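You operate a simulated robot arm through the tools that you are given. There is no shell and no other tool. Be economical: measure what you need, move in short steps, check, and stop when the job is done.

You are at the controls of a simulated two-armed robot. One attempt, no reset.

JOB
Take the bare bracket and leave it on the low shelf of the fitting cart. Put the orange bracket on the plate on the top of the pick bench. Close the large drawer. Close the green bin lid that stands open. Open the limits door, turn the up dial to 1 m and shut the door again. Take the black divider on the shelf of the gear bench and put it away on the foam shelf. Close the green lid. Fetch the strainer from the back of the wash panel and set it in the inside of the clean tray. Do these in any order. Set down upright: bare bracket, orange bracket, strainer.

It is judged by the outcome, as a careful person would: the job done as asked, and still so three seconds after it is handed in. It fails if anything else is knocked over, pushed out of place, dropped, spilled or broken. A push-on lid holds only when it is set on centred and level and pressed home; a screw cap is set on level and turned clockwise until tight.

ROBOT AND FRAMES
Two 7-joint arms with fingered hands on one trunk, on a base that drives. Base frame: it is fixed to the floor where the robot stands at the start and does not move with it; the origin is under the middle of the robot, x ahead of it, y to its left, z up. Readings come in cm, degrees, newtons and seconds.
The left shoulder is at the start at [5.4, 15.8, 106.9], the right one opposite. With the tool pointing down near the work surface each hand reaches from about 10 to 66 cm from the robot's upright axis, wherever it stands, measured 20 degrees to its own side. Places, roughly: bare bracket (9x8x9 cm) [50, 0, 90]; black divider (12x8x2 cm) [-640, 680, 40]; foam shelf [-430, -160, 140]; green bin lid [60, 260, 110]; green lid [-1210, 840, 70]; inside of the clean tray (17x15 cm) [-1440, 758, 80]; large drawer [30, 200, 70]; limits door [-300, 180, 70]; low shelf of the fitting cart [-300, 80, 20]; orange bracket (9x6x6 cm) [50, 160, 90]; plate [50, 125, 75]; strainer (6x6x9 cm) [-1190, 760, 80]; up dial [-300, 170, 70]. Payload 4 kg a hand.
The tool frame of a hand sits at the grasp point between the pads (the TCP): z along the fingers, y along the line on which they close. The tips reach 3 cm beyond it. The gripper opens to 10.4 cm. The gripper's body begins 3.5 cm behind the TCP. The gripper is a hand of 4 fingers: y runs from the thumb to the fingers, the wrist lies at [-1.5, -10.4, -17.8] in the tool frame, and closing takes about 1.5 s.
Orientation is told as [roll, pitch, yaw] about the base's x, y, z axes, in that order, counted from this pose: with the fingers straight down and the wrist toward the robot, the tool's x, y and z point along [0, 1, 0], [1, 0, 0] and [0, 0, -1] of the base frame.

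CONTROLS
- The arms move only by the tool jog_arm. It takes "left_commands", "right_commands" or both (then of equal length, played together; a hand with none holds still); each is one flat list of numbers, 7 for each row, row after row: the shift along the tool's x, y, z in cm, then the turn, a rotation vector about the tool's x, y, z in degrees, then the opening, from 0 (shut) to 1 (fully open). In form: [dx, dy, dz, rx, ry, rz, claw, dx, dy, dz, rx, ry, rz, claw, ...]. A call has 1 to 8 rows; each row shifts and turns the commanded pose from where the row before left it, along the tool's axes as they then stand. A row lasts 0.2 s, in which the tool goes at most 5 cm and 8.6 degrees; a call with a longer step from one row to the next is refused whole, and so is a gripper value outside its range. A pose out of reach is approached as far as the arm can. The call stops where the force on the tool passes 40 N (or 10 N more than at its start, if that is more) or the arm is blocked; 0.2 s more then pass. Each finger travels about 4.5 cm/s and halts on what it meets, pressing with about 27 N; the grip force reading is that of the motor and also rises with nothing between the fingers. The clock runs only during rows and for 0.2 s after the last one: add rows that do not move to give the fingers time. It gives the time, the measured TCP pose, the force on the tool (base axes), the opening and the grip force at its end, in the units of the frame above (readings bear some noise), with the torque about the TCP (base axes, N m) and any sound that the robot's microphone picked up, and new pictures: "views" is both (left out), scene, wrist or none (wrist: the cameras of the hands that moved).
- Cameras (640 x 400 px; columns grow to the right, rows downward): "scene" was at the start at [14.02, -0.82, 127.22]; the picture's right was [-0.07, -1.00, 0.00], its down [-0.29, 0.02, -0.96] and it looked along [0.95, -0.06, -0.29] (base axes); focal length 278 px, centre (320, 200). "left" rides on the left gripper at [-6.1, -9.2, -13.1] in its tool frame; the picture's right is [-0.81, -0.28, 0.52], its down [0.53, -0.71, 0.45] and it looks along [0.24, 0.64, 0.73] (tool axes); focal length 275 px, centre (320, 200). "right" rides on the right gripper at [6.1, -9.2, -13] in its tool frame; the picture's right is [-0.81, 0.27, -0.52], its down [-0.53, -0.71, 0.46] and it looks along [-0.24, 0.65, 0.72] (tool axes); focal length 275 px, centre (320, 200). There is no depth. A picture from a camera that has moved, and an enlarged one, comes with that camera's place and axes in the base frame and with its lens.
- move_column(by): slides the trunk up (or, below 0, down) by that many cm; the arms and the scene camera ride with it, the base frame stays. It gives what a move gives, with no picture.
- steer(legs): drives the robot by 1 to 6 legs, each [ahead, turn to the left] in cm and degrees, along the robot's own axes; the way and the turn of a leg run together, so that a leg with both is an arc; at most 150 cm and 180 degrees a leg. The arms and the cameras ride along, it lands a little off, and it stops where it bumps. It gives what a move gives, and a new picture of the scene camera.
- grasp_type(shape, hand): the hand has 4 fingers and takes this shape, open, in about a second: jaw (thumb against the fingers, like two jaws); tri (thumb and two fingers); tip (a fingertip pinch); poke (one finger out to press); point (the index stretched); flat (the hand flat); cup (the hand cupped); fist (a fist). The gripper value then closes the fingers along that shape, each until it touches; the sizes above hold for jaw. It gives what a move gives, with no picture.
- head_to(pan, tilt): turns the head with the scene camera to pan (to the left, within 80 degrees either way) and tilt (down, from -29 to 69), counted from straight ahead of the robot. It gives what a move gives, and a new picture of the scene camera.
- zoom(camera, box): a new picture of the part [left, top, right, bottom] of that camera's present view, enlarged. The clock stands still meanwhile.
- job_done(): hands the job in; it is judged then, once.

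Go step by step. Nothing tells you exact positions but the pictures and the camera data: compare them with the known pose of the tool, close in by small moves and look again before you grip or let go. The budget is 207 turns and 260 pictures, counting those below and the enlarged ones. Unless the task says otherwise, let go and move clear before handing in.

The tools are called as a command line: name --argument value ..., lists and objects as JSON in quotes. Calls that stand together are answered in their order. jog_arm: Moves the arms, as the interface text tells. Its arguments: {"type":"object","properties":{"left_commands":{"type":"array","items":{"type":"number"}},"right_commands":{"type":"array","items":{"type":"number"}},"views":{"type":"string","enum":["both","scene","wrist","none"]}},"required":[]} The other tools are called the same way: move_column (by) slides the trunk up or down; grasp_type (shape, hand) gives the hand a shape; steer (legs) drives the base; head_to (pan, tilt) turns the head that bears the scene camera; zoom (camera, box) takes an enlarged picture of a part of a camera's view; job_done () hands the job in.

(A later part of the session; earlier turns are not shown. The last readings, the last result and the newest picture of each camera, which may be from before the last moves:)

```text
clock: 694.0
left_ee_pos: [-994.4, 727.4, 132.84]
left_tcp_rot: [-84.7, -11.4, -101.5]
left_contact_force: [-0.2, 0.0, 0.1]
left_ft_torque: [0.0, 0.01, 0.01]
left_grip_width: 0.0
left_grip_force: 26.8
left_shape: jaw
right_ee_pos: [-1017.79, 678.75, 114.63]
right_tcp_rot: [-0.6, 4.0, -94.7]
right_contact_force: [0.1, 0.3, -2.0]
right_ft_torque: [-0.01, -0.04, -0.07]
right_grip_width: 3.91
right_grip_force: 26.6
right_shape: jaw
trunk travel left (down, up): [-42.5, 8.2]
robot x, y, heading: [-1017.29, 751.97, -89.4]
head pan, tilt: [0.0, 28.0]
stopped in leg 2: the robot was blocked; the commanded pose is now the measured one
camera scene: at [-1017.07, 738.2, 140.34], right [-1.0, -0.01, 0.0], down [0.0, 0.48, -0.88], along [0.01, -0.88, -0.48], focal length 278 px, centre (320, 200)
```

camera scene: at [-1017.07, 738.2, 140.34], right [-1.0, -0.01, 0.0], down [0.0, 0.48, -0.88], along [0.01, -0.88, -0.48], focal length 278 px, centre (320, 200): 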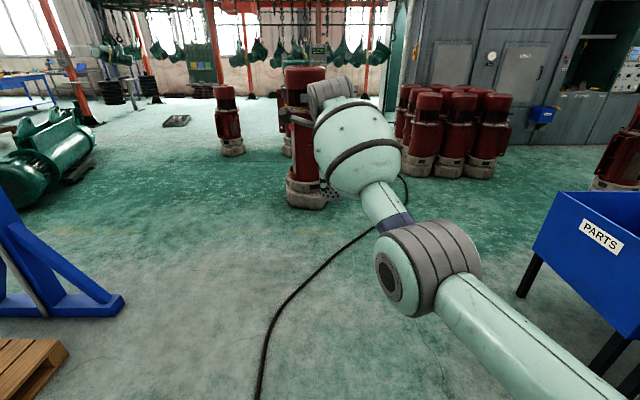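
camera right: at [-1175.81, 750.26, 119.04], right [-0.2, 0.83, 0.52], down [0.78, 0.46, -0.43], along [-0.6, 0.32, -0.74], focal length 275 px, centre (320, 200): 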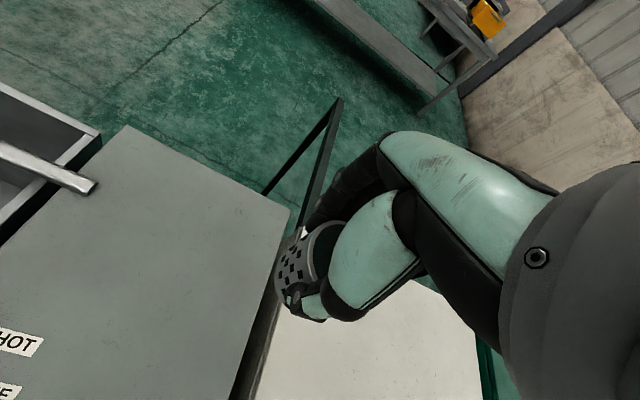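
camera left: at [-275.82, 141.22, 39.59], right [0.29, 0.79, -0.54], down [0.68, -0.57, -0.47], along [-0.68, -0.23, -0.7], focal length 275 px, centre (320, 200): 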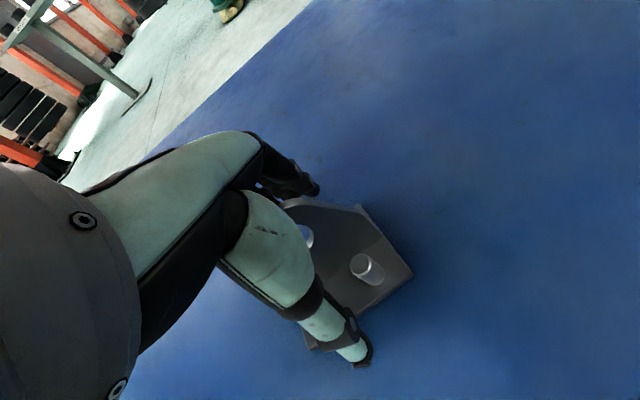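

I spread both arms slightly outward to stop self-contact, then continue.

jog_arm --left_commands '[0, 2.5, -3, 0, 0, 0, 0, 0, 2.5, -3, 0, 0, 0, 0, 0, 2.5, -3, 0, 0, 0, 0, 0, 2.5, -3, 0, 0, 0, 0]' --right_commands '[-2.5, 0, 0, -1, 0, 0, 0.2, -2.5, 0, 0, -1, 0, 0, 0.2, -2.5, 0, 0, -1, 0, 0, 0.2, -2.5, 0, 0, -1, 0, 0, 0.2]' --views "none"

steer --legs '[[100, 0], [0, -45], [140, 0], [0, -45], [150, 0], [27, 0]]'

```text
clock: 695.0
left_ee_pos: [-984.63, 716.28, 135.77]
left_tcp_rot: [-85.8, -12.9, -101.2]
left_contact_force: [-0.7, 0.9, -0.5]
left_ft_torque: [0.02, 0.0, -0.03]
left_grip_width: 0.0
left_grip_force: 26.7
left_shape: jaw
left hand out of reach, approached as far as the arm can: row 1
right_ee_pos: [-1027.92, 679.37, 114.56]
right_tcp_rot: [-0.8, 0.2, -94.7]
right_contact_force: [0.0, -0.1, -1.4]
right_ft_torque: [0.0, -0.02, 0.0]
right_grip_width: 3.92
right_grip_force: 27.5
right_shape: jaw
trunk travel left (down, up): [-42.5, 8.2]
robot x, y, heading: [-1017.22, 752.14, -89.4]
head pan, tilt: [0.0, 28.0]
```

```text
clock: 721.2
left_ee_pos: [-1325.73, 512.69, 135.77]
left_tcp_rot: [-85.6, -12.9, 169.7]
left_contact_force: [0.7, 0.5, 0.2]
left_ft_torque: [-0.01, -0.02, 0.02]
left_grip_width: 0.01
left_grip_force: 27.3
left_shape: jaw
right_ee_pos: [-1363.3, 555.46, 114.5]
right_tcp_rot: [-0.7, 0.0, 176.2]
right_contact_force: [0.1, 0.6, -2.3]
right_ft_torque: [-0.04, -0.01, -0.01]
right_grip_width: 3.88
right_grip_force: 26.8
right_shape: jaw
trunk travel left (down, up): [-42.5, 8.2]
robot x, y, heading: [-1290.46, 545.47, -178.8]
head pan, tilt: [0.0, 28.0]
camera scene: at [-1304.35, 545.18, 140.32], right [-0.02, 1.0, 0.0], down [0.48, 0.01, -0.88], along [-0.88, -0.02, -0.48], focal length 278 px, centre (320, 200)
```

scene: 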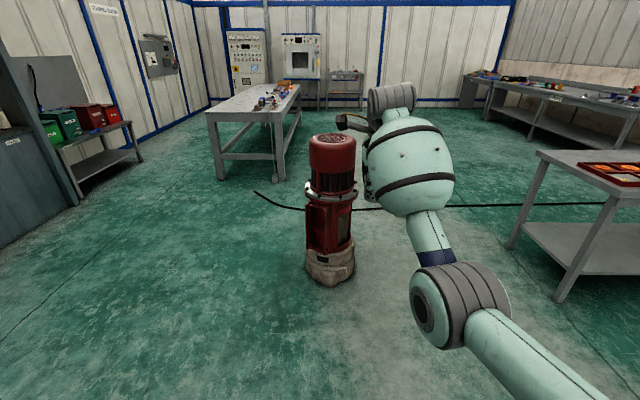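

steer --legs '[[0, -91], [150, 0], [51, 0], [0, 90]]'

```text
clock: 740.9
left_ee_pos: [-1326.99, 715.35, 136.18]
left_tcp_rot: [-85.7, -13.6, 169.8]
left_contact_force: [-0.3, 0.0, -0.8]
left_ft_torque: [0.0, -0.02, 0.01]
left_grip_width: 0.01
left_grip_force: 26.7
left_shape: jaw
right_ee_pos: [-1364.64, 757.92, 115.44]
right_tcp_rot: [-0.6, -0.5, 176.3]
right_contact_force: [0.1, -0.5, -1.6]
right_ft_torque: [-0.01, 0.0, -0.02]
right_grip_width: 3.77
right_grip_force: 27.1
right_shape: jaw
trunk travel left (down, up): [-42.5, 8.2]
robot x, y, heading: [-1293.11, 749.95, -178.3]
head pan, tilt: [0.0, 28.0]
camera scene: at [-1307.16, 749.34, 140.31], right [-0.03, 1.0, 0.0], down [0.48, 0.01, -0.88], along [-0.88, -0.02, -0.48], focal length 278 px, centre (320, 200)
```

scene: 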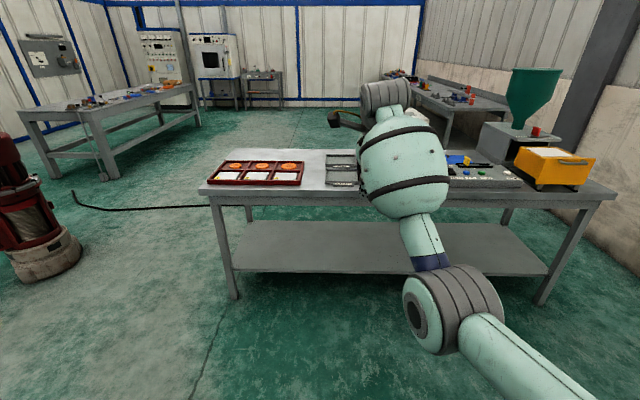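

zoom --camera "scene" --box '[200, 130, 400, 220]'

```text
3.20 times, centred on (300, 175) of scene
camera zoom: at [-1307.16, 749.34, 140.31], right [-0.03, 1.0, 0.0], down [0.48, 0.01, -0.88], along [-0.88, -0.02, -0.48], focal length 890 px, centre (384, 280)
```

zoom: 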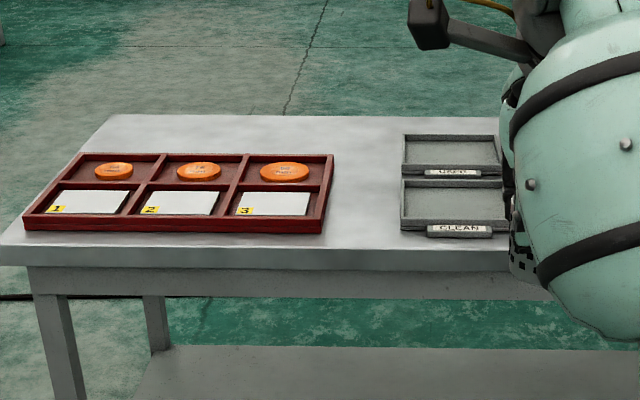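

The nearer grey tray labelled CLEAN is centred at ≈[-1443, 758]. I drive in at height, then will lower with the trunk.

steer --legs '[[78, 0]]'

move_column --by -18

jog_arm --right_commands '[0, 0, 0, 0, 0, 0, 0.2]' --views "wrist"

```text
clock: 745.5
left_ee_pos: [-1405.48, 713.16, 136.64]
left_tcp_rot: [-85.6, -14.4, 169.8]
left_contact_force: [0.1, -0.2, 0.2]
left_ft_torque: [0.0, -0.01, -0.01]
left_grip_width: 0.0
left_grip_force: 26.8
left_shape: jaw
right_ee_pos: [-1443.79, 755.64, 116.29]
right_tcp_rot: [-0.6, -1.3, 176.4]
right_contact_force: [1.1, 0.4, -2.2]
right_ft_torque: [-0.02, 0.0, -0.02]
right_grip_width: 3.7
right_grip_force: 27.0
right_shape: jaw
trunk travel left (down, up): [-42.5, 8.2]
robot x, y, heading: [-1373.31, 747.88, -178.0]
head pan, tilt: [0.0, 28.0]
camera scene: at [-1387.46, 747.08, 140.32], right [-0.03, 1.0, 0.0], down [0.48, 0.01, -0.88], along [-0.88, -0.02, -0.48], focal length 278 px, centre (320, 200)
```

scene: 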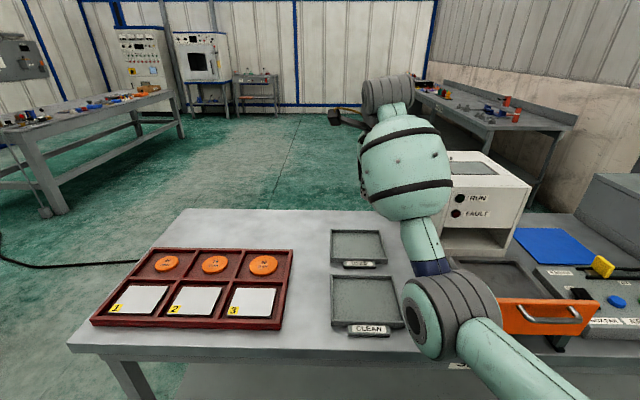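

```text
clock: 747.5
left_ee_pos: [-1403.89, 713.31, 119.09]
left_tcp_rot: [-85.5, -15.1, 169.8]
left_contact_force: [-0.1, -0.1, 0.4]
left_ft_torque: [0.0, -0.01, -0.01]
left_grip_width: 0.01
left_grip_force: 27.4
left_shape: jaw
right_ee_pos: [-1442.27, 755.63, 99.28]
right_tcp_rot: [-0.5, -2.0, 176.3]
right_contact_force: [0.1, 0.7, -1.6]
right_ft_torque: [0.01, 0.02, 0.02]
right_grip_width: 3.67
right_grip_force: 27.2
right_shape: jaw
trunk travel left (down, up): [-24.5, 26.2]
robot x, y, heading: [-1373.49, 747.48, -178.4]
head pan, tilt: [0.0, 28.0]
```

```text
clock: 747.9
left_ee_pos: [-1403.88, 713.31, 119.09]
left_tcp_rot: [-85.4, -15.1, 169.8]
left_contact_force: [0.1, -0.2, -0.4]
left_ft_torque: [-0.01, -0.04, 0.02]
left_grip_width: 0.01
left_grip_force: 27.0
left_shape: jaw
right_ee_pos: [-1442.37, 755.62, 99.21]
right_tcp_rot: [-0.3, -1.9, 176.5]
right_contact_force: [-0.6, 0.6, -1.8]
right_ft_torque: [-0.04, -0.01, 0.01]
right_grip_width: 3.65
right_grip_force: 27.1
right_shape: jaw
trunk travel left (down, up): [-24.5, 26.2]
robot x, y, heading: [-1373.69, 747.63, -178.3]
head pan, tilt: [0.0, 28.0]
camera right: at [-1433.09, 748.88, 111.87], right [-0.21, 0.82, 0.53], down [0.73, 0.49, -0.48], along [-0.65, 0.29, -0.7], focal length 275 px, centre (320, 200)
```

right: 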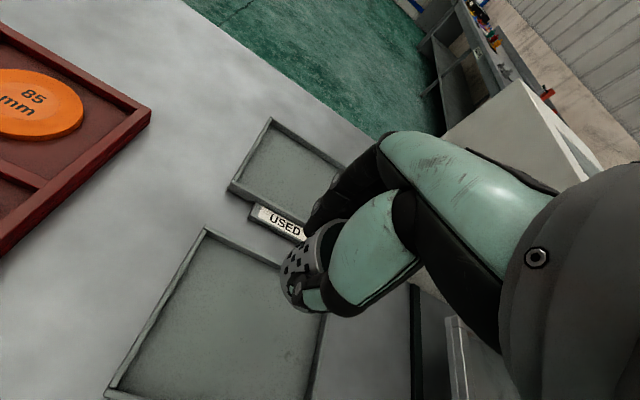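

Tray centre ≈[-1440.8, 757.8]. I shift right 2.8 cm, lower by trunk 10 cm, then by small steps to contact.

jog_arm --right_commands '[-1.4, -0.3, 0, 1, 0, 0, 0.2, -1.4, -0.3, 0, 0.9, 0, 0, 0.2, 0, 0, 0, 0, 0, 0, 0.2]' --views "none"

move_column --by -9.5

jog_arm --right_commands '[0, 0, 0.8, 0, 0, 0, 0.2, 0, 0, 0.6, 0, 0, 0, 0.2, 0, 0, 0.5, 0, 0, 0, 0.2, 0, 0, 0, 0, 0, 0, 0.2]' --views "wrist"

```text
clock: 748.7
left_ee_pos: [-1403.98, 713.16, 119.16]
left_tcp_rot: [-85.4, -15.2, 169.8]
left_contact_force: [0.1, 1.0, 0.3]
left_ft_torque: [0.02, 0.03, -0.01]
left_grip_width: 0.0
left_grip_force: 26.5
left_shape: jaw
right_ee_pos: [-1441.62, 758.48, 99.3]
right_tcp_rot: [-0.5, 0.0, 176.3]
right_contact_force: [0.3, 0.2, -1.3]
right_ft_torque: [-0.02, 0.03, -0.02]
right_grip_width: 3.66
right_grip_force: 27.4
right_shape: jaw
trunk travel left (down, up): [-24.5, 26.2]
robot x, y, heading: [-1373.52, 747.78, -178.1]
head pan, tilt: [0.0, 28.0]
```

```text
clock: 750.0
left_ee_pos: [-1403.9, 713.32, 109.64]
left_tcp_rot: [-85.3, -15.1, 169.8]
left_contact_force: [-0.3, 0.2, 0.6]
left_ft_torque: [0.01, 0.01, -0.01]
left_grip_width: 0.01
left_grip_force: 26.9
left_shape: jaw
right_ee_pos: [-1441.39, 758.54, 89.8]
right_tcp_rot: [-0.4, -0.1, 176.3]
right_contact_force: [-0.5, 0.2, -1.7]
right_ft_torque: [-0.06, 0.02, 0.03]
right_grip_width: 3.67
right_grip_force: 27.1
right_shape: jaw
trunk travel left (down, up): [-15.0, 35.7]
robot x, y, heading: [-1373.72, 747.72, -178.3]
head pan, tilt: [0.0, 28.0]
```

```text
clock: 751.0
left_ee_pos: [-1403.79, 713.32, 109.63]
left_tcp_rot: [-85.4, -15.2, 169.8]
left_contact_force: [-0.7, -0.5, -0.6]
left_ft_torque: [-0.02, -0.04, 0.01]
left_grip_width: 0.0
left_grip_force: 26.9
left_shape: jaw
right_ee_pos: [-1441.35, 758.58, 87.91]
right_tcp_rot: [-0.4, 0.0, 176.3]
right_contact_force: [0.6, 0.5, -1.4]
right_ft_torque: [-0.02, -0.02, 0.0]
right_grip_width: 3.67
right_grip_force: 26.9
right_shape: jaw
trunk travel left (down, up): [-15.0, 35.7]
robot x, y, heading: [-1373.38, 747.8, -178.7]
head pan, tilt: [0.0, 28.0]
camera right: at [-1432.63, 751.79, 100.84], right [-0.22, 0.82, 0.52], down [0.75, 0.49, -0.45], along [-0.63, 0.29, -0.72], focal length 275 px, centre (320, 200)
```

right: 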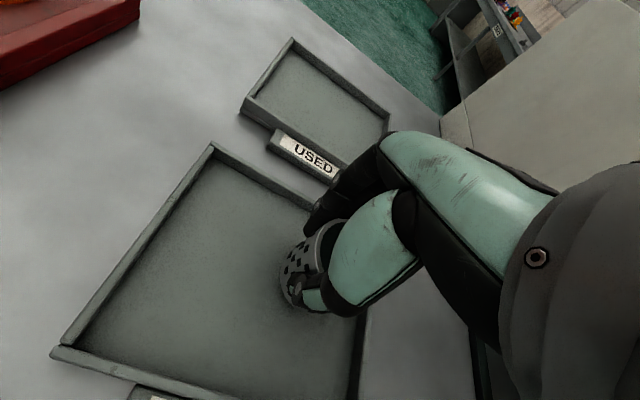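

Well centred over the tray. I lower in small steps until it touches.

jog_arm --right_commands '[0, 0, 0.5, 0, 0, 0, 0.2, 0, 0, 0.5, 0, 0, 0, 0.2, 0, 0, 0.4, 0, 0, 0, 0.2, 0, 0, 0, 0, 0, 0, 0.2]' --views "none"

```text
clock: 752.0
left_ee_pos: [-1403.86, 713.27, 109.71]
left_tcp_rot: [-85.4, -15.2, 169.8]
left_contact_force: [-0.3, 1.5, 0.3]
left_ft_torque: [0.0, 0.03, -0.01]
left_grip_width: 0.0
left_grip_force: 27.0
left_shape: jaw
right_ee_pos: [-1441.44, 758.56, 86.59]
right_tcp_rot: [-0.4, -0.2, 176.3]
right_contact_force: [-1.3, 0.1, 4.6]
right_ft_torque: [0.06, 0.08, 0.04]
right_grip_width: 3.7
right_grip_force: 26.9
right_shape: jaw
trunk travel left (down, up): [-15.0, 35.7]
robot x, y, heading: [-1373.47, 747.51, -178.5]
head pan, tilt: [0.0, 28.0]
```

Contact (+4.6 N). I release and rise straight up with the trunk.

jog_arm --right_commands '[0, 0, 0, 0, 0, 0, 0.45, 0, 0, 0, 0, 0, 0, 0.6, 0, 0, 0, 0, 0, 0, 0.8, 0, 0, 0, 0, 0, 0, 1, 0, 0, 0, 0, 0, 0, 1, 0, 0, 0, 0, 0, 0, 1, 0, 0, 0, 0, 0, 0, 1]' --views "none"

move_column --by 25

jog_arm --right_commands '[0, 0, 0, 0, 0, 0, 1]' --views "wrist"

```text
clock: 753.5
left_ee_pos: [-1403.81, 713.35, 109.66]
left_tcp_rot: [-85.4, -15.1, 169.8]
left_contact_force: [0.2, 0.3, 1.1]
left_ft_torque: [0.01, -0.01, -0.01]
left_grip_width: 0.0
left_grip_force: 27.0
left_shape: jaw
right_ee_pos: [-1441.35, 758.57, 86.45]
right_tcp_rot: [-0.4, 0.0, 176.2]
right_contact_force: [-0.5, -0.3, -0.8]
right_ft_torque: [-0.01, -0.01, 0.01]
right_grip_width: 10.36
right_grip_force: 0.1
right_shape: jaw
trunk travel left (down, up): [-15.0, 35.7]
robot x, y, heading: [-1373.04, 747.67, -178.2]
head pan, tilt: [0.0, 28.0]
```

```text
clock: 756.1
left_ee_pos: [-1403.87, 713.22, 134.47]
left_tcp_rot: [-85.3, -15.1, 169.9]
left_contact_force: [-0.3, 0.3, 0.0]
left_ft_torque: [-0.01, -0.01, -0.01]
left_grip_width: 0.0
left_grip_force: 26.6
left_shape: jaw
right_ee_pos: [-1441.34, 758.56, 111.3]
right_tcp_rot: [-0.4, 0.0, 176.3]
right_contact_force: [-1.2, 0.2, 0.6]
right_ft_torque: [0.04, -0.01, 0.04]
right_grip_width: 10.36
right_grip_force: 0.1
right_shape: jaw
trunk travel left (down, up): [-40.0, 10.7]
robot x, y, heading: [-1373.33, 747.55, -178.3]
head pan, tilt: [0.0, 28.0]
```

```text
clock: 756.5
left_ee_pos: [-1403.95, 713.19, 134.56]
left_tcp_rot: [-85.3, -15.2, 169.9]
left_contact_force: [-1.1, 0.6, 0.8]
left_ft_torque: [0.05, -0.02, 0.01]
left_grip_width: 0.0
left_grip_force: 26.6
left_shape: jaw
right_ee_pos: [-1441.31, 758.49, 111.4]
right_tcp_rot: [-0.3, 0.1, 176.2]
right_contact_force: [-0.5, 0.1, 0.3]
right_ft_torque: [0.0, 0.05, -0.02]
right_grip_width: 10.36
right_grip_force: 0.1
right_shape: jaw
trunk travel left (down, up): [-40.0, 10.7]
robot x, y, heading: [-1373.2, 747.45, -178.2]
head pan, tilt: [0.0, 28.0]
camera right: at [-1432.61, 751.77, 124.35], right [-0.22, 0.82, 0.52], down [0.75, 0.49, -0.45], along [-0.63, 0.29, -0.72], focal length 275 px, centre (320, 200)
```

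right: 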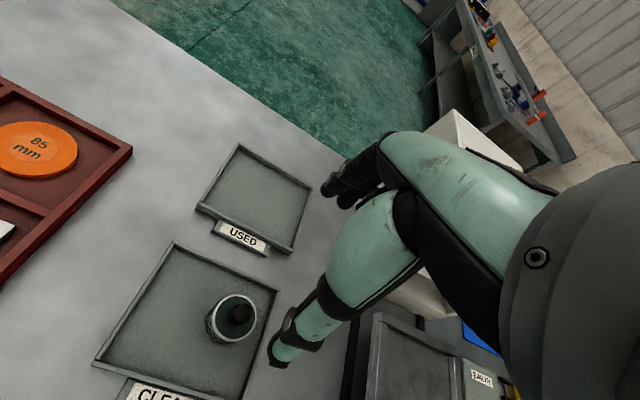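

The strainer stands upright in the CLEAN tray. Last: the divider. I leave with the arm pointing away from the pumps.

steer --legs '[[-78, 0], [0, -91.5], [-150, 0], [-45, 0], [0, -90], [150, 0]]'

```text
clock: 787.2
left_ee_pos: [-1122.31, 593.06, 134.15]
left_tcp_rot: [-85.4, -15.1, -11.0]
left_contact_force: [-0.3, -0.1, 0.6]
left_ft_torque: [-0.01, 0.01, -0.01]
left_grip_width: 0.0
left_grip_force: 26.8
left_shape: jaw
right_ee_pos: [-1085.97, 547.25, 111.37]
right_tcp_rot: [-0.3, -0.1, -4.6]
right_contact_force: [0.0, 0.5, 0.0]
right_ft_torque: [0.0, 0.03, 0.02]
right_grip_width: 10.37
right_grip_force: 0.1
right_shape: jaw
trunk travel left (down, up): [-40.0, 10.7]
robot x, y, heading: [-1153.92, 559.27, 0.8]
head pan, tilt: [0.0, 28.0]
camera scene: at [-1139.79, 559.22, 137.78], right [0.01, -1.0, 0.0], down [-0.48, -0.01, -0.88], along [0.88, 0.01, -0.48], focal length 278 px, centre (320, 200)
```

scene: 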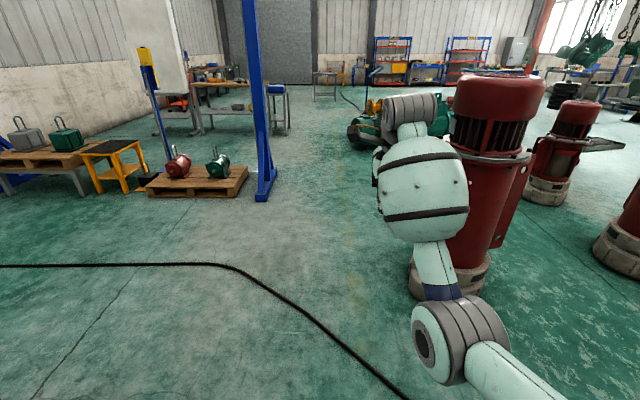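

steer --legs '[[0, 1.5], [150, 0], [150, 0], [120, 0], [0, 38]]'

```text
clock: 800.6
left_ee_pos: [-860.62, 599.89, 132.43]
left_tcp_rot: [-86.2, -10.7, -9.5]
left_contact_force: [0.3, 0.9, -0.5]
left_ft_torque: [0.0, -0.01, 0.0]
left_grip_width: 0.0
left_grip_force: 26.8
left_shape: jaw
right_ee_pos: [-824.89, 553.48, 113.72]
right_tcp_rot: [-0.1, -2.2, -4.9]
right_contact_force: [0.8, 0.1, -0.7]
right_ft_torque: [0.01, -0.02, 0.04]
right_grip_width: 10.37
right_grip_force: 0.1
right_shape: jaw
trunk travel left (down, up): [-40.0, 10.7]
robot x, y, heading: [-888.52, 566.23, 0.4]
head pan, tilt: [0.0, 28.0]
stopped in leg 3: the robot was blocked; the commanded pose is now the measured one
camera scene: at [-874.6, 565.87, 137.77], right [0.01, -1.0, 0.0], down [-0.48, 0.0, -0.88], along [0.88, 0.01, -0.48], focal length 278 px, centre (320, 200)
```

scene: 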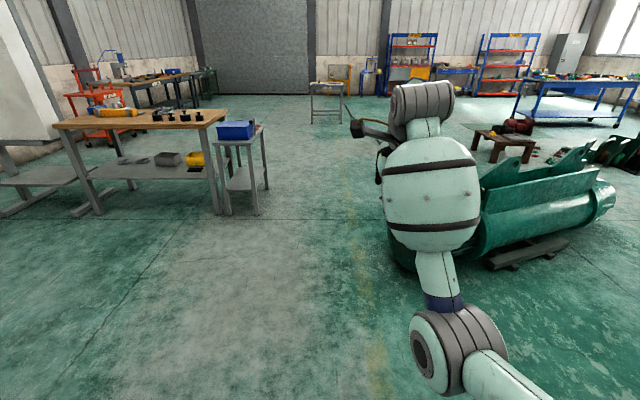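

The left arm met the gantry post. I back off, tuck it in, pass, and head to the west side of the gear bench (its long side faces me, shelf at z≈40).

steer --legs '[[-14, 0]]'

jog_arm --left_commands '[0, 3, 3.5, 0, 0, 0, 0, 0, 3, 3.5, 0, 0, 0, 0, 0, 3, 3.5, 0, 0, 0, 0, 0, 3, 3.5, 0, 0, 0, 0]' --views "none"

steer --legs '[[0, -3], [110, 0], [0, 62], [138, 0], [0, -60]]'

```text
clock: 802.0
left_ee_pos: [-874.48, 599.96, 132.4]
left_tcp_rot: [-86.3, -10.6, -9.4]
left_contact_force: [0.1, -0.4, -0.1]
left_ft_torque: [-0.05, -0.01, -0.01]
left_grip_width: 0.02
left_grip_force: 27.2
left_shape: jaw
right_ee_pos: [-838.63, 553.88, 113.69]
right_tcp_rot: [-0.3, -2.0, -4.8]
right_contact_force: [0.0, -0.4, -0.2]
right_ft_torque: [0.0, 0.0, -0.03]
right_grip_width: 10.39
right_grip_force: 0.1
right_shape: jaw
trunk travel left (down, up): [-40.0, 10.7]
robot x, y, heading: [-902.93, 566.26, 0.6]
head pan, tilt: [0.0, 28.0]
camera scene: at [-888.27, 565.86, 137.74], right [0.01, -1.0, 0.0], down [-0.48, -0.01, -0.88], along [0.88, 0.01, -0.48], focal length 278 px, centre (320, 200)
```

scene: 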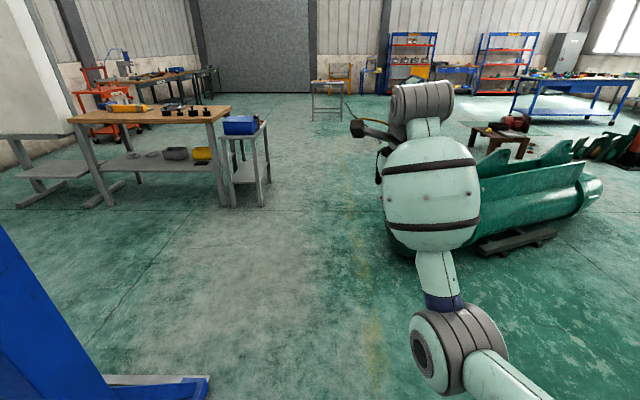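

```text
clock: 803.0
left_ee_pos: [-865.83, 583.7, 133.23]
left_tcp_rot: [-86.0, -11.4, -9.4]
left_contact_force: [-0.1, 0.0, 0.8]
left_ft_torque: [-0.04, -0.01, -0.02]
left_grip_width: 0.0
left_grip_force: 27.1
left_shape: jaw
left hand out of reach, approached as far as the arm can: row 1
right_ee_pos: [-840.04, 553.52, 114.45]
right_tcp_rot: [0.0, -3.0, -4.7]
right_contact_force: [-0.5, -0.4, -0.4]
right_ft_torque: [-0.01, 0.02, 0.01]
right_grip_width: 10.39
right_grip_force: 0.1
right_shape: jaw
trunk travel left (down, up): [-40.0, 10.7]
robot x, y, heading: [-902.73, 566.01, 0.8]
head pan, tilt: [0.0, 28.0]
```

```text
clock: 813.5
left_ee_pos: [-791.86, 604.06, 134.14]
left_tcp_rot: [-86.0, -13.1, 52.7]
left_contact_force: [-0.1, -0.1, -0.6]
left_ft_torque: [0.02, 0.02, 0.03]
left_grip_width: 0.02
left_grip_force: 27.1
left_shape: jaw
right_ee_pos: [-752.56, 613.62, 116.31]
right_tcp_rot: [0.0, -5.9, 57.4]
right_contact_force: [0.3, 0.3, 1.2]
right_ft_torque: [-0.02, 0.0, 0.02]
right_grip_width: 10.4
right_grip_force: 0.1
right_shape: jaw
trunk travel left (down, up): [-40.0, 10.7]
robot x, y, heading: [-790.96, 566.0, 64.4]
head pan, tilt: [0.0, 28.0]
stopped in leg 4: the robot was blocked; the commanded pose is now the measured one
camera scene: at [-784.74, 578.31, 137.78], right [0.9, -0.43, 0.0], down [-0.21, -0.43, -0.88], along [0.38, 0.79, -0.48], focal length 278 px, centre (320, 200)
```

scene: 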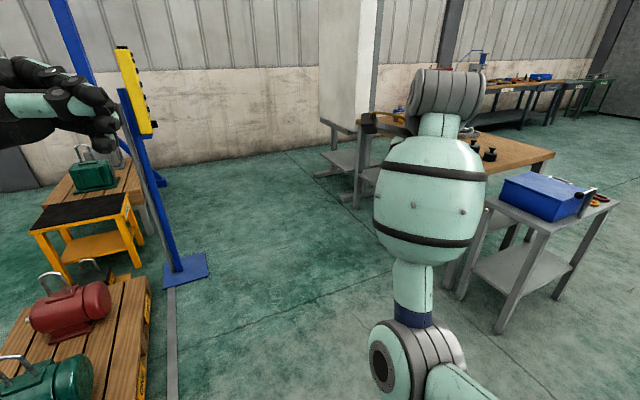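

Self-contact again since I tucked the left arm. I spread it again here and drive on.

jog_arm --left_commands '[0, 1, -4, 0, 0, 0, 0, 0, 1, -4, 0, 0, 0, 0, 0, 1, -4, 0, 0, 0, 0, 0, 0, -3, 0, 0, 0, 0]' --right_commands '[-2, 1, 0, 1.5, 0, 0, 1, -2, 1, 0, 1.5, 0, 0, 1, -2, 1, 0, 1.5, 0, 0, 1, -2, 1, 0, 1.4, 0, 0, 1]' --views "none"

steer --legs '[[135, 0], [0, -64]]'

```text
clock: 814.5
left_ee_pos: [-802.15, 615.35, 135.77]
left_tcp_rot: [-86.1, -13.0, 52.8]
left_contact_force: [0.0, -0.8, 0.0]
left_ft_torque: [0.0, -0.02, 0.0]
left_grip_width: 0.0
left_grip_force: 26.9
left_shape: jaw
right_ee_pos: [-744.18, 612.5, 115.88]
right_tcp_rot: [0.1, 1.8, 57.7]
right_contact_force: [1.7, -0.4, 0.4]
right_ft_torque: [-0.01, -0.03, -0.01]
right_grip_width: 10.38
right_grip_force: 0.0
right_shape: jaw
trunk travel left (down, up): [-40.0, 10.7]
robot x, y, heading: [-790.63, 565.81, 64.4]
head pan, tilt: [0.0, 28.0]
```

```text
clock: 824.8
left_ee_pos: [-694.51, 720.59, 135.67]
left_tcp_rot: [-86.1, -12.9, -10.1]
left_contact_force: [0.3, 0.1, -0.2]
left_ft_torque: [-0.01, 0.01, 0.03]
left_grip_width: 0.01
left_grip_force: 27.1
left_shape: jaw
right_ee_pos: [-670.6, 667.53, 115.9]
right_tcp_rot: [0.2, 1.7, -5.3]
right_contact_force: [0.2, -0.7, 0.4]
right_ft_torque: [0.01, 0.0, 0.0]
right_grip_width: 10.38
right_grip_force: 0.1
right_shape: jaw
trunk travel left (down, up): [-40.0, 10.7]
robot x, y, heading: [-733.57, 688.52, 1.9]
head pan, tilt: [0.0, 28.0]
camera scene: at [-719.43, 689.04, 137.78], right [0.03, -1.0, 0.0], down [-0.48, -0.01, -0.88], along [0.88, 0.03, -0.48], focal length 278 px, centre (320, 200)
```

scene: 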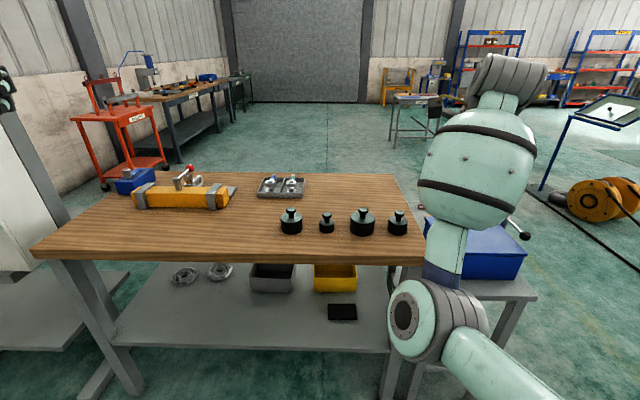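

The black divider lies flat on the lower shelf at ≈[-639, 683, 40]. I line up in y while staying outside the bench, then lower trunk and arm.

steer --legs '[[-32, 0], [0, 25], [33, 0], [0, -27]]'

move_column --by -39.5

jog_arm --right_commands '[0, 0, 4.5, 0, 0, 0, 1, 0, 0, 4.5, 0, 0, 0, 1, 0, 0, 4.5, 0, 0, 0, 1, 0, 0, 4.5, 0, 0, 0, 1, 0, 0, 4.5, 0, 0, 0, 1, 0, 0, 4, 0, 0, 0, 1, 0, 0, 0, 0, 0, 0, 1]' --views "scene"

```text
clock: 829.2
left_ee_pos: [-743.65, 732.38, 137.58]
left_tcp_rot: [-85.6, -15.7, 14.5]
left_contact_force: [-0.3, 0.0, -0.4]
left_ft_torque: [0.03, 0.02, -0.03]
left_grip_width: 0.03
left_grip_force: 27.8
left_shape: jaw
right_ee_pos: [-698.78, 694.5, 118.79]
right_tcp_rot: [0.6, -1.4, 19.2]
right_contact_force: [0.0, -0.3, 0.0]
right_ft_torque: [-0.01, -0.02, -0.05]
right_grip_width: 10.41
right_grip_force: 0.0
right_shape: jaw
trunk travel left (down, up): [-40.0, 10.7]
robot x, y, heading: [-760.07, 690.08, 27.8]
head pan, tilt: [0.0, 28.0]
stopped in leg 3: the robot was blocked; the commanded pose is now the measured one
camera scene: at [-749.7, 695.35, 137.97], right [0.47, -0.88, 0.0], down [-0.41, -0.22, -0.88], along [0.78, 0.41, -0.47], focal length 278 px, centre (320, 200)
```

scene: 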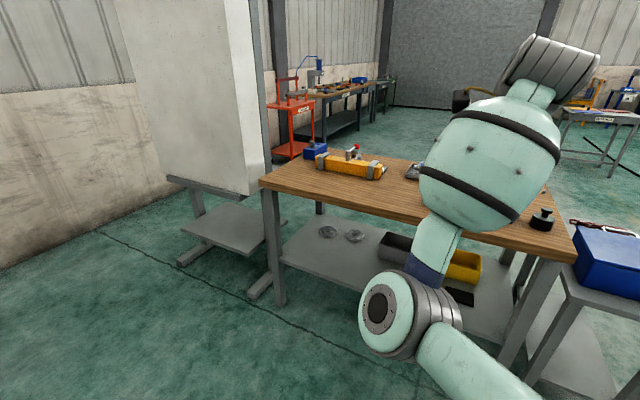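

```text
clock: 833.0
left_ee_pos: [-742.71, 732.91, 97.88]
left_tcp_rot: [-85.7, -15.3, 14.5]
left_contact_force: [-0.6, 0.7, 0.4]
left_ft_torque: [-0.02, 0.01, -0.01]
left_grip_width: 0.0
left_grip_force: 26.6
left_shape: jaw
right_ee_pos: [-697.9, 694.99, 78.86]
right_tcp_rot: [0.4, -1.2, 19.1]
right_contact_force: [1.0, 0.2, -0.3]
right_ft_torque: [-0.03, -0.03, 0.03]
right_grip_width: 10.4
right_grip_force: 0.0
right_shape: jaw
trunk travel left (down, up): [-0.5, 50.2]
robot x, y, heading: [-760.36, 689.8, 27.7]
head pan, tilt: [0.0, 28.0]
```

```text
clock: 834.3
left_ee_pos: [-743.95, 732.13, 98.3]
left_tcp_rot: [-85.5, -16.2, 14.5]
left_contact_force: [-0.5, 0.2, 0.1]
left_ft_torque: [0.0, 0.0, 0.05]
left_grip_width: 0.01
left_grip_force: 27.0
left_shape: jaw
right_ee_pos: [-695.39, 697.14, 65.14]
right_tcp_rot: [2.5, -12.6, 19.1]
right_contact_force: [0.2, -0.2, 0.7]
right_ft_torque: [-0.06, -0.02, 0.0]
right_grip_width: 10.35
right_grip_force: 0.1
right_shape: jaw
trunk travel left (down, up): [-0.5, 50.2]
robot x, y, heading: [-760.44, 689.66, 27.8]
head pan, tilt: [0.0, 28.0]
stopped in row 6 (right hand): the arm was blocked; the commanded pose is now the measured one
camera scene: at [-748.58, 695.96, 98.35], right [0.47, -0.88, 0.0], down [-0.42, -0.22, -0.88], along [0.78, 0.41, -0.48], focal length 278 px, centre (320, 200)
```

scene: 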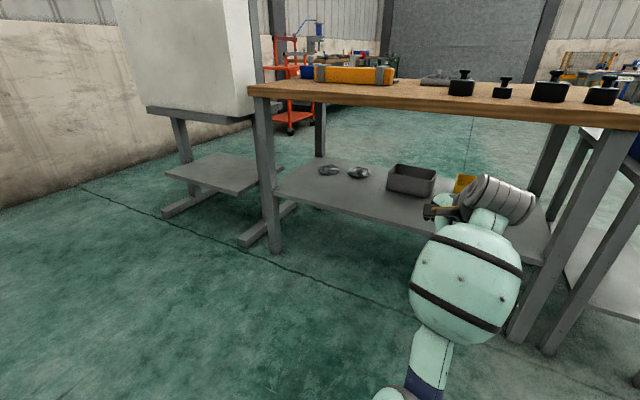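

The folded elbow blocks low work. I'll restore the right arm's normal posture: raise, yaw the hand so the wrist goes to the right (as at the LIMITS door), retract, then yaw back.

move_column --by 30

jog_arm --right_commands '[0, 2, -3, 2.5, 0, -7.5, 1, 0, 2, -3, 2.5, 0, -7.5, 1, 0, 2, -3, 2.5, 0, -7.5, 1, 0, 0, -2, 2.5, 0, -7.5, 1, 0, 0, 0, 0, 0, -8.4, 1, 0, 0, 0, 0, 0, -8.4, 1, 0, 0, 0, 0, 0, -8.4, 1, 0, 0, 0, 0, 0, -8.4, 1]' --views "none"

jog_arm --right_commands '[0, 0, 0, 0, 0, -8.4, 1, 0, 0, 0, 0, 0, -8.4, 1, 0, 0, 0, 0, 0, -8.4, 1, 3, 0, 0, 0, 0, 0, 1, 4, 0, 0, 0, 0, 0, 1, 4, 0, 0, 0, 0, 0, 1]' --views "none"

```text
clock: 837.3
left_ee_pos: [-743.66, 732.39, 128.15]
left_tcp_rot: [-85.6, -15.9, 14.4]
left_contact_force: [-0.5, 0.8, 0.8]
left_ft_torque: [-0.02, 0.03, 0.0]
left_grip_width: 0.02
left_grip_force: 26.4
left_shape: jaw
right_ee_pos: [-695.29, 697.51, 94.6]
right_tcp_rot: [2.7, -12.0, 19.3]
right_contact_force: [-0.1, 0.0, 0.2]
right_ft_torque: [-0.01, -0.03, 0.0]
right_grip_width: 10.41
right_grip_force: 0.0
right_shape: jaw
trunk travel left (down, up): [-30.5, 20.2]
robot x, y, heading: [-760.53, 690.04, 27.9]
head pan, tilt: [0.0, 28.0]
```

```text
clock: 839.1
left_ee_pos: [-743.59, 732.37, 128.09]
left_tcp_rot: [-85.6, -16.0, 14.5]
left_contact_force: [0.3, 0.5, 0.1]
left_ft_torque: [0.01, 0.0, 0.0]
left_grip_width: 0.0
left_grip_force: 27.4
left_shape: jaw
right_ee_pos: [-691.53, 699.01, 106.53]
right_tcp_rot: [-2.2, -1.2, 83.3]
right_contact_force: [-0.2, 1.1, -0.5]
right_ft_torque: [0.05, 0.02, 0.02]
right_grip_width: 10.42
right_grip_force: 0.1
right_shape: jaw
trunk travel left (down, up): [-30.5, 20.2]
robot x, y, heading: [-760.32, 689.69, 28.0]
head pan, tilt: [0.0, 28.0]
```

```text
clock: 840.5
left_ee_pos: [-743.61, 732.31, 128.14]
left_tcp_rot: [-85.6, -15.8, 14.5]
left_contact_force: [0.1, 0.1, 0.3]
left_ft_torque: [0.02, 0.02, 0.0]
left_grip_width: 0.0
left_grip_force: 26.5
left_shape: jaw
right_ee_pos: [-702.33, 695.47, 105.9]
right_tcp_rot: [-2.5, -0.2, 108.4]
right_contact_force: [-0.5, 0.2, 1.1]
right_ft_torque: [0.06, -0.01, 0.01]
right_grip_width: 10.38
right_grip_force: 0.1
right_shape: jaw
trunk travel left (down, up): [-30.5, 20.2]
robot x, y, heading: [-760.18, 689.81, 27.9]
head pan, tilt: [0.0, 28.0]
```

That works. I retract further in this orientation and yaw back to neutral.

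jog_arm --right_commands '[4, 0, -1, 0, 0, 0, 1, 4, 0, -1, 0, 0, 0, 1, 4, 0, -1, 0, 0, 0, 1, 3, 0, -1, 0, 0, 0, 1, 0, 0, 0, 0, 0, 8.4, 1, 0, 0, 0, 0, 0, 8.4, 1, 0, 0, 0, 0, 0, 8.4, 1, 0, 0, 0, 0, 0, 8.4, 1]' --views "none"

jog_arm --right_commands '[0, 0, 0, 0, 0, 8.4, 1, 0, 0, 0, 0, 0, 8.4, 1, 0, 0, 0, 0, 0, 8.4, 1, 0, 0, 0, 0, 0, 8.4, 1, 0, 0, 0, 0, 0, 8.4, 1, 0, 0, 0, 0, 0, 4, 1]' --views "scene"

```text
clock: 842.3
left_ee_pos: [-743.52, 732.3, 128.14]
left_tcp_rot: [-85.6, -15.9, 14.5]
left_contact_force: [1.3, 0.0, -0.9]
left_ft_torque: [0.01, 0.02, 0.04]
left_grip_width: 0.0
left_grip_force: 26.6
left_shape: jaw
right_ee_pos: [-716.38, 690.86, 109.23]
right_tcp_rot: [-2.0, -1.6, 74.6]
right_contact_force: [0.1, 0.6, -0.2]
right_ft_torque: [0.02, 0.03, 0.01]
right_grip_width: 10.39
right_grip_force: 0.0
right_shape: jaw
trunk travel left (down, up): [-30.5, 20.2]
robot x, y, heading: [-760.21, 690.1, 28.1]
head pan, tilt: [0.0, 28.0]
```

```text
clock: 843.7
left_ee_pos: [-743.61, 732.31, 128.13]
left_tcp_rot: [-85.6, -16.0, 14.4]
left_contact_force: [0.6, 0.2, 0.4]
left_ft_torque: [0.02, 0.0, 0.01]
left_grip_width: 0.01
left_grip_force: 26.9
left_shape: jaw
right_ee_pos: [-716.37, 690.81, 109.28]
right_tcp_rot: [-0.4, -2.4, 28.6]
right_contact_force: [0.0, -0.2, -0.2]
right_ft_torque: [-0.01, 0.0, 0.04]
right_grip_width: 10.44
right_grip_force: 0.0
right_shape: jaw
trunk travel left (down, up): [-30.5, 20.2]
robot x, y, heading: [-759.96, 689.95, 27.7]
head pan, tilt: [0.0, 28.0]
camera scene: at [-748.11, 696.22, 128.28], right [0.47, -0.88, 0.0], down [-0.42, -0.23, -0.88], along [0.77, 0.41, -0.48], focal length 278 px, centre (320, 200)
```

scene: 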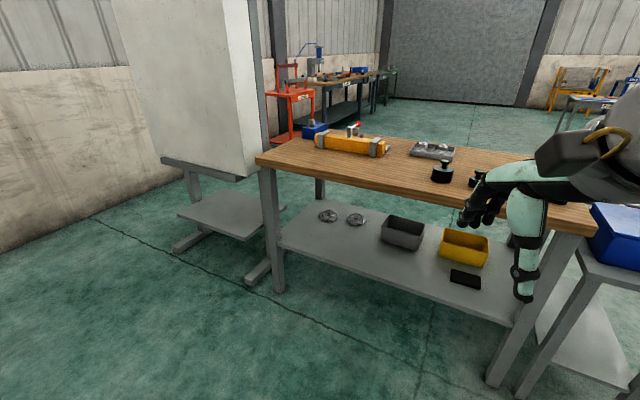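

The right arm is back in its normal posture and the divider is visible at ≈[-639.3, 682.4, 40]. I square up in front of it, lower trunk and hand.

steer --legs '[[24, 0], [0, -27.8]]'

move_column --by -30

jog_arm --right_commands '[0, 4.5, 0, 0, 0, 0, 1, 0, 4.5, 0, 0, 0, 0, 1, 0, 4, 2, 0, 0, 0, 1, 0, 2, 4, 0, 0, 0, 1, 0, 0, 4.5, 0, 0, 0, 1, 0, 0, 4.5, 0, 0, 0, 1, 0, 0, 4.5, 0, 0, 0, 1, 0, 0, 4.5, 0, 0, 0, 1]' --views "none"

```text
clock: 847.2
left_ee_pos: [-704.74, 731.18, 128.19]
left_tcp_rot: [-85.6, -15.9, -13.0]
left_contact_force: [0.7, -0.6, -0.5]
left_ft_torque: [-0.01, 0.0, 0.0]
left_grip_width: 0.0
left_grip_force: 27.5
left_shape: jaw
right_ee_pos: [-699.69, 681.68, 109.35]
right_tcp_rot: [-0.4, -2.5, 1.3]
right_contact_force: [0.0, -0.1, 0.1]
right_ft_torque: [0.04, -0.01, -0.02]
right_grip_width: 10.38
right_grip_force: 0.0
right_shape: jaw
trunk travel left (down, up): [-30.5, 20.2]
robot x, y, heading: [-738.63, 701.36, 0.4]
head pan, tilt: [0.0, 28.0]
camera scene: at [-725.28, 701.49, 128.28], right [0.01, -1.0, 0.0], down [-0.48, 0.0, -0.88], along [0.88, 0.01, -0.48], focal length 278 px, centre (320, 200)
```

scene: 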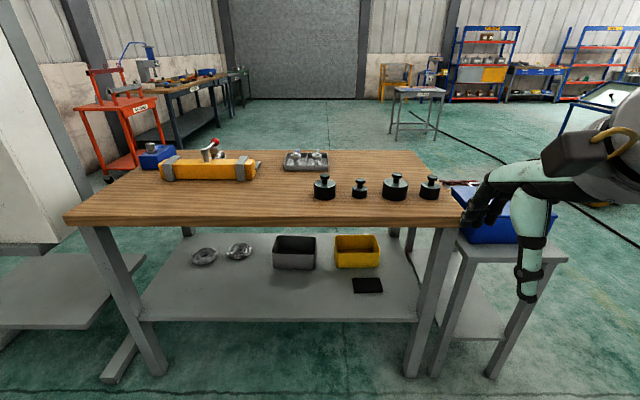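

```text
clock: 850.2
left_ee_pos: [-705.94, 731.29, 98.07]
left_tcp_rot: [-85.7, -15.6, -13.0]
left_contact_force: [0.3, -0.1, -1.0]
left_ft_torque: [-0.03, 0.0, 0.03]
left_grip_width: 0.01
left_grip_force: 27.1
left_shape: jaw
right_ee_pos: [-700.98, 681.81, 79.92]
right_tcp_rot: [-0.5, -3.1, 1.3]
right_contact_force: [-0.7, -0.5, -0.8]
right_ft_torque: [-0.04, -0.02, -0.02]
right_grip_width: 10.4
right_grip_force: 0.1
right_shape: jaw
trunk travel left (down, up): [-0.5, 50.2]
robot x, y, heading: [-739.38, 701.75, 0.5]
head pan, tilt: [0.0, 28.0]
```

```text
clock: 852.0
left_ee_pos: [-705.78, 731.16, 98.15]
left_tcp_rot: [-85.7, -15.5, -13.0]
left_contact_force: [-0.5, 0.4, -0.4]
left_ft_torque: [0.02, 0.02, -0.04]
left_grip_width: 0.02
left_grip_force: 27.0
left_shape: jaw
right_ee_pos: [-685.04, 681.92, 56.74]
right_tcp_rot: [-0.5, -3.2, 1.3]
right_contact_force: [0.8, -0.4, -0.7]
right_ft_torque: [0.0, 0.0, -0.01]
right_grip_width: 10.39
right_grip_force: 0.1
right_shape: jaw
trunk travel left (down, up): [-0.5, 50.2]
robot x, y, heading: [-738.94, 701.61, 0.6]
head pan, tilt: [0.0, 28.0]
```

Lower to just above the divider's height and drive in under the bench.

jog_arm --right_commands '[0, 0, 3.6, 1, 0, 0, 1, 0, 0, 3.6, 1, 0, 0, 1, 0, 0, 3.3, 1, 0, 0, 1, 0, 0, 0, 0, 0, 0, 1]' --views "none"

steer --legs '[[44, 0]]'

jog_arm --right_commands '[0, 0, 0, 0, 0, 0, 1]' --views "wrist"

```text
clock: 853.0
left_ee_pos: [-705.92, 731.27, 98.27]
left_tcp_rot: [-85.6, -15.5, -13.0]
left_contact_force: [-0.3, -0.2, -0.8]
left_ft_torque: [0.0, -0.02, -0.03]
left_grip_width: 0.01
left_grip_force: 26.7
left_shape: jaw
right_ee_pos: [-684.41, 681.92, 46.01]
right_tcp_rot: [-0.3, -0.2, 1.3]
right_contact_force: [0.5, 0.1, -0.7]
right_ft_torque: [-0.03, -0.01, -0.03]
right_grip_width: 10.39
right_grip_force: 0.1
right_shape: jaw
trunk travel left (down, up): [-0.5, 50.2]
robot x, y, heading: [-739.0, 701.84, 0.7]
head pan, tilt: [0.0, 28.0]
```

```text
clock: 855.8
left_ee_pos: [-661.96, 731.7, 98.08]
left_tcp_rot: [-85.7, -15.6, -12.7]
left_contact_force: [-0.6, 0.0, 0.0]
left_ft_torque: [-0.03, -0.01, 0.0]
left_grip_width: 0.01
left_grip_force: 27.1
left_shape: jaw
right_ee_pos: [-640.25, 682.58, 46.04]
right_tcp_rot: [-0.4, -0.1, 1.4]
right_contact_force: [0.1, -0.4, -0.7]
right_ft_torque: [0.01, 0.0, 0.02]
right_grip_width: 10.38
right_grip_force: 0.0
right_shape: jaw
trunk travel left (down, up): [-0.5, 50.2]
robot x, y, heading: [-694.64, 702.02, 0.9]
head pan, tilt: [0.0, 28.0]
camera scene: at [-681.53, 702.01, 98.37], right [0.01, -1.0, 0.0], down [-0.48, -0.01, -0.88], along [0.88, 0.01, -0.48], focal length 278 px, centre (320, 200)
```

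scene: 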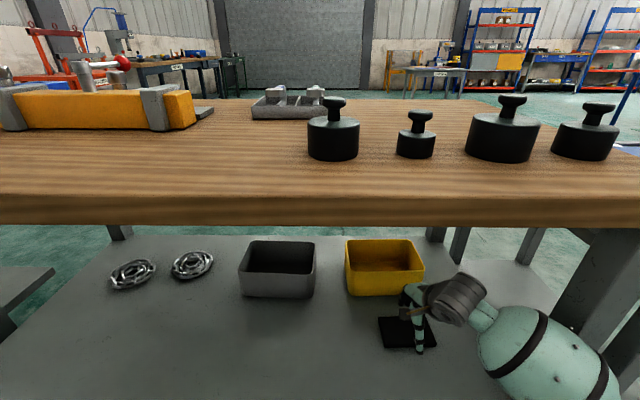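

```text
clock: 856.2
left_ee_pos: [-662.56, 731.63, 97.73]
left_tcp_rot: [-85.9, -14.7, -12.7]
left_contact_force: [-0.5, 0.7, -0.6]
left_ft_torque: [-0.01, -0.01, -0.03]
left_grip_width: 0.0
left_grip_force: 26.8
left_shape: jaw
right_ee_pos: [-640.83, 682.37, 46.77]
right_tcp_rot: [-0.5, -0.8, 1.5]
right_contact_force: [0.0, -0.7, 0.1]
right_ft_torque: [-0.01, 0.02, 0.01]
right_grip_width: 10.41
right_grip_force: 0.0
right_shape: jaw
trunk travel left (down, up): [-0.5, 50.2]
robot x, y, heading: [-694.9, 702.24, 0.6]
head pan, tilt: [0.0, 28.0]
camera right: at [-650.29, 688.46, 59.62], right [0.29, -0.8, 0.53], down [-0.69, -0.55, -0.46], along [0.66, -0.23, -0.71], focal length 275 px, centre (320, 200)
```

right: 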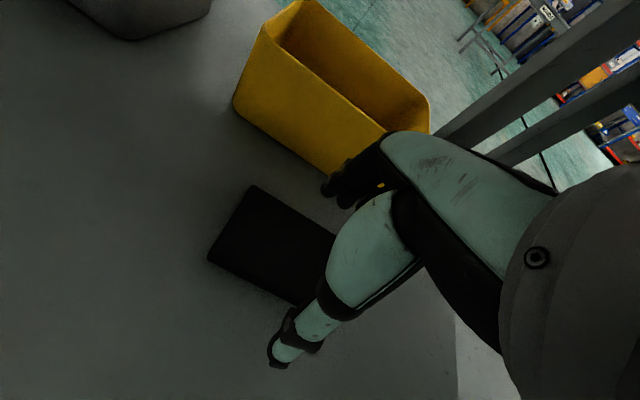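

Divider spans x -643…-636, y centre 682. I shift 1.5 cm forward, lower around it and close.

jog_arm --right_commands '[0, 1.5, 1.5, 0.8, 0, 0, 1, 0, 0, 2, 0, 0, 0, 1, 0, 0, 1.2, 0, 0, 0, 1, 0, 0, 0, 0, 0, 0, 0.8, 0, 0, 0, 0, 0, 0, 0.6, 0, 0, 0, 0, 0, 0, 0.4, 0, 0, 0, 0, 0, 0, 0.3, 0, 0, 0, 0, 0, 0, 0.3]' --views "none"

```text
clock: 858.0
left_ee_pos: [-662.66, 731.86, 97.74]
left_tcp_rot: [-85.8, -14.7, -12.7]
left_contact_force: [-0.4, 0.7, 0.3]
left_ft_torque: [0.0, 0.0, 0.03]
left_grip_width: 0.0
left_grip_force: 26.4
left_shape: jaw
right_ee_pos: [-639.28, 682.64, 42.12]
right_tcp_rot: [-0.3, 0.0, 1.4]
right_contact_force: [0.2, -0.7, 0.5]
right_ft_torque: [0.01, 0.02, 0.02]
right_grip_width: 7.03
right_grip_force: 26.9
right_shape: jaw
trunk travel left (down, up): [-0.5, 50.2]
robot x, y, heading: [-694.92, 702.13, 0.5]
head pan, tilt: [0.0, 28.0]
```

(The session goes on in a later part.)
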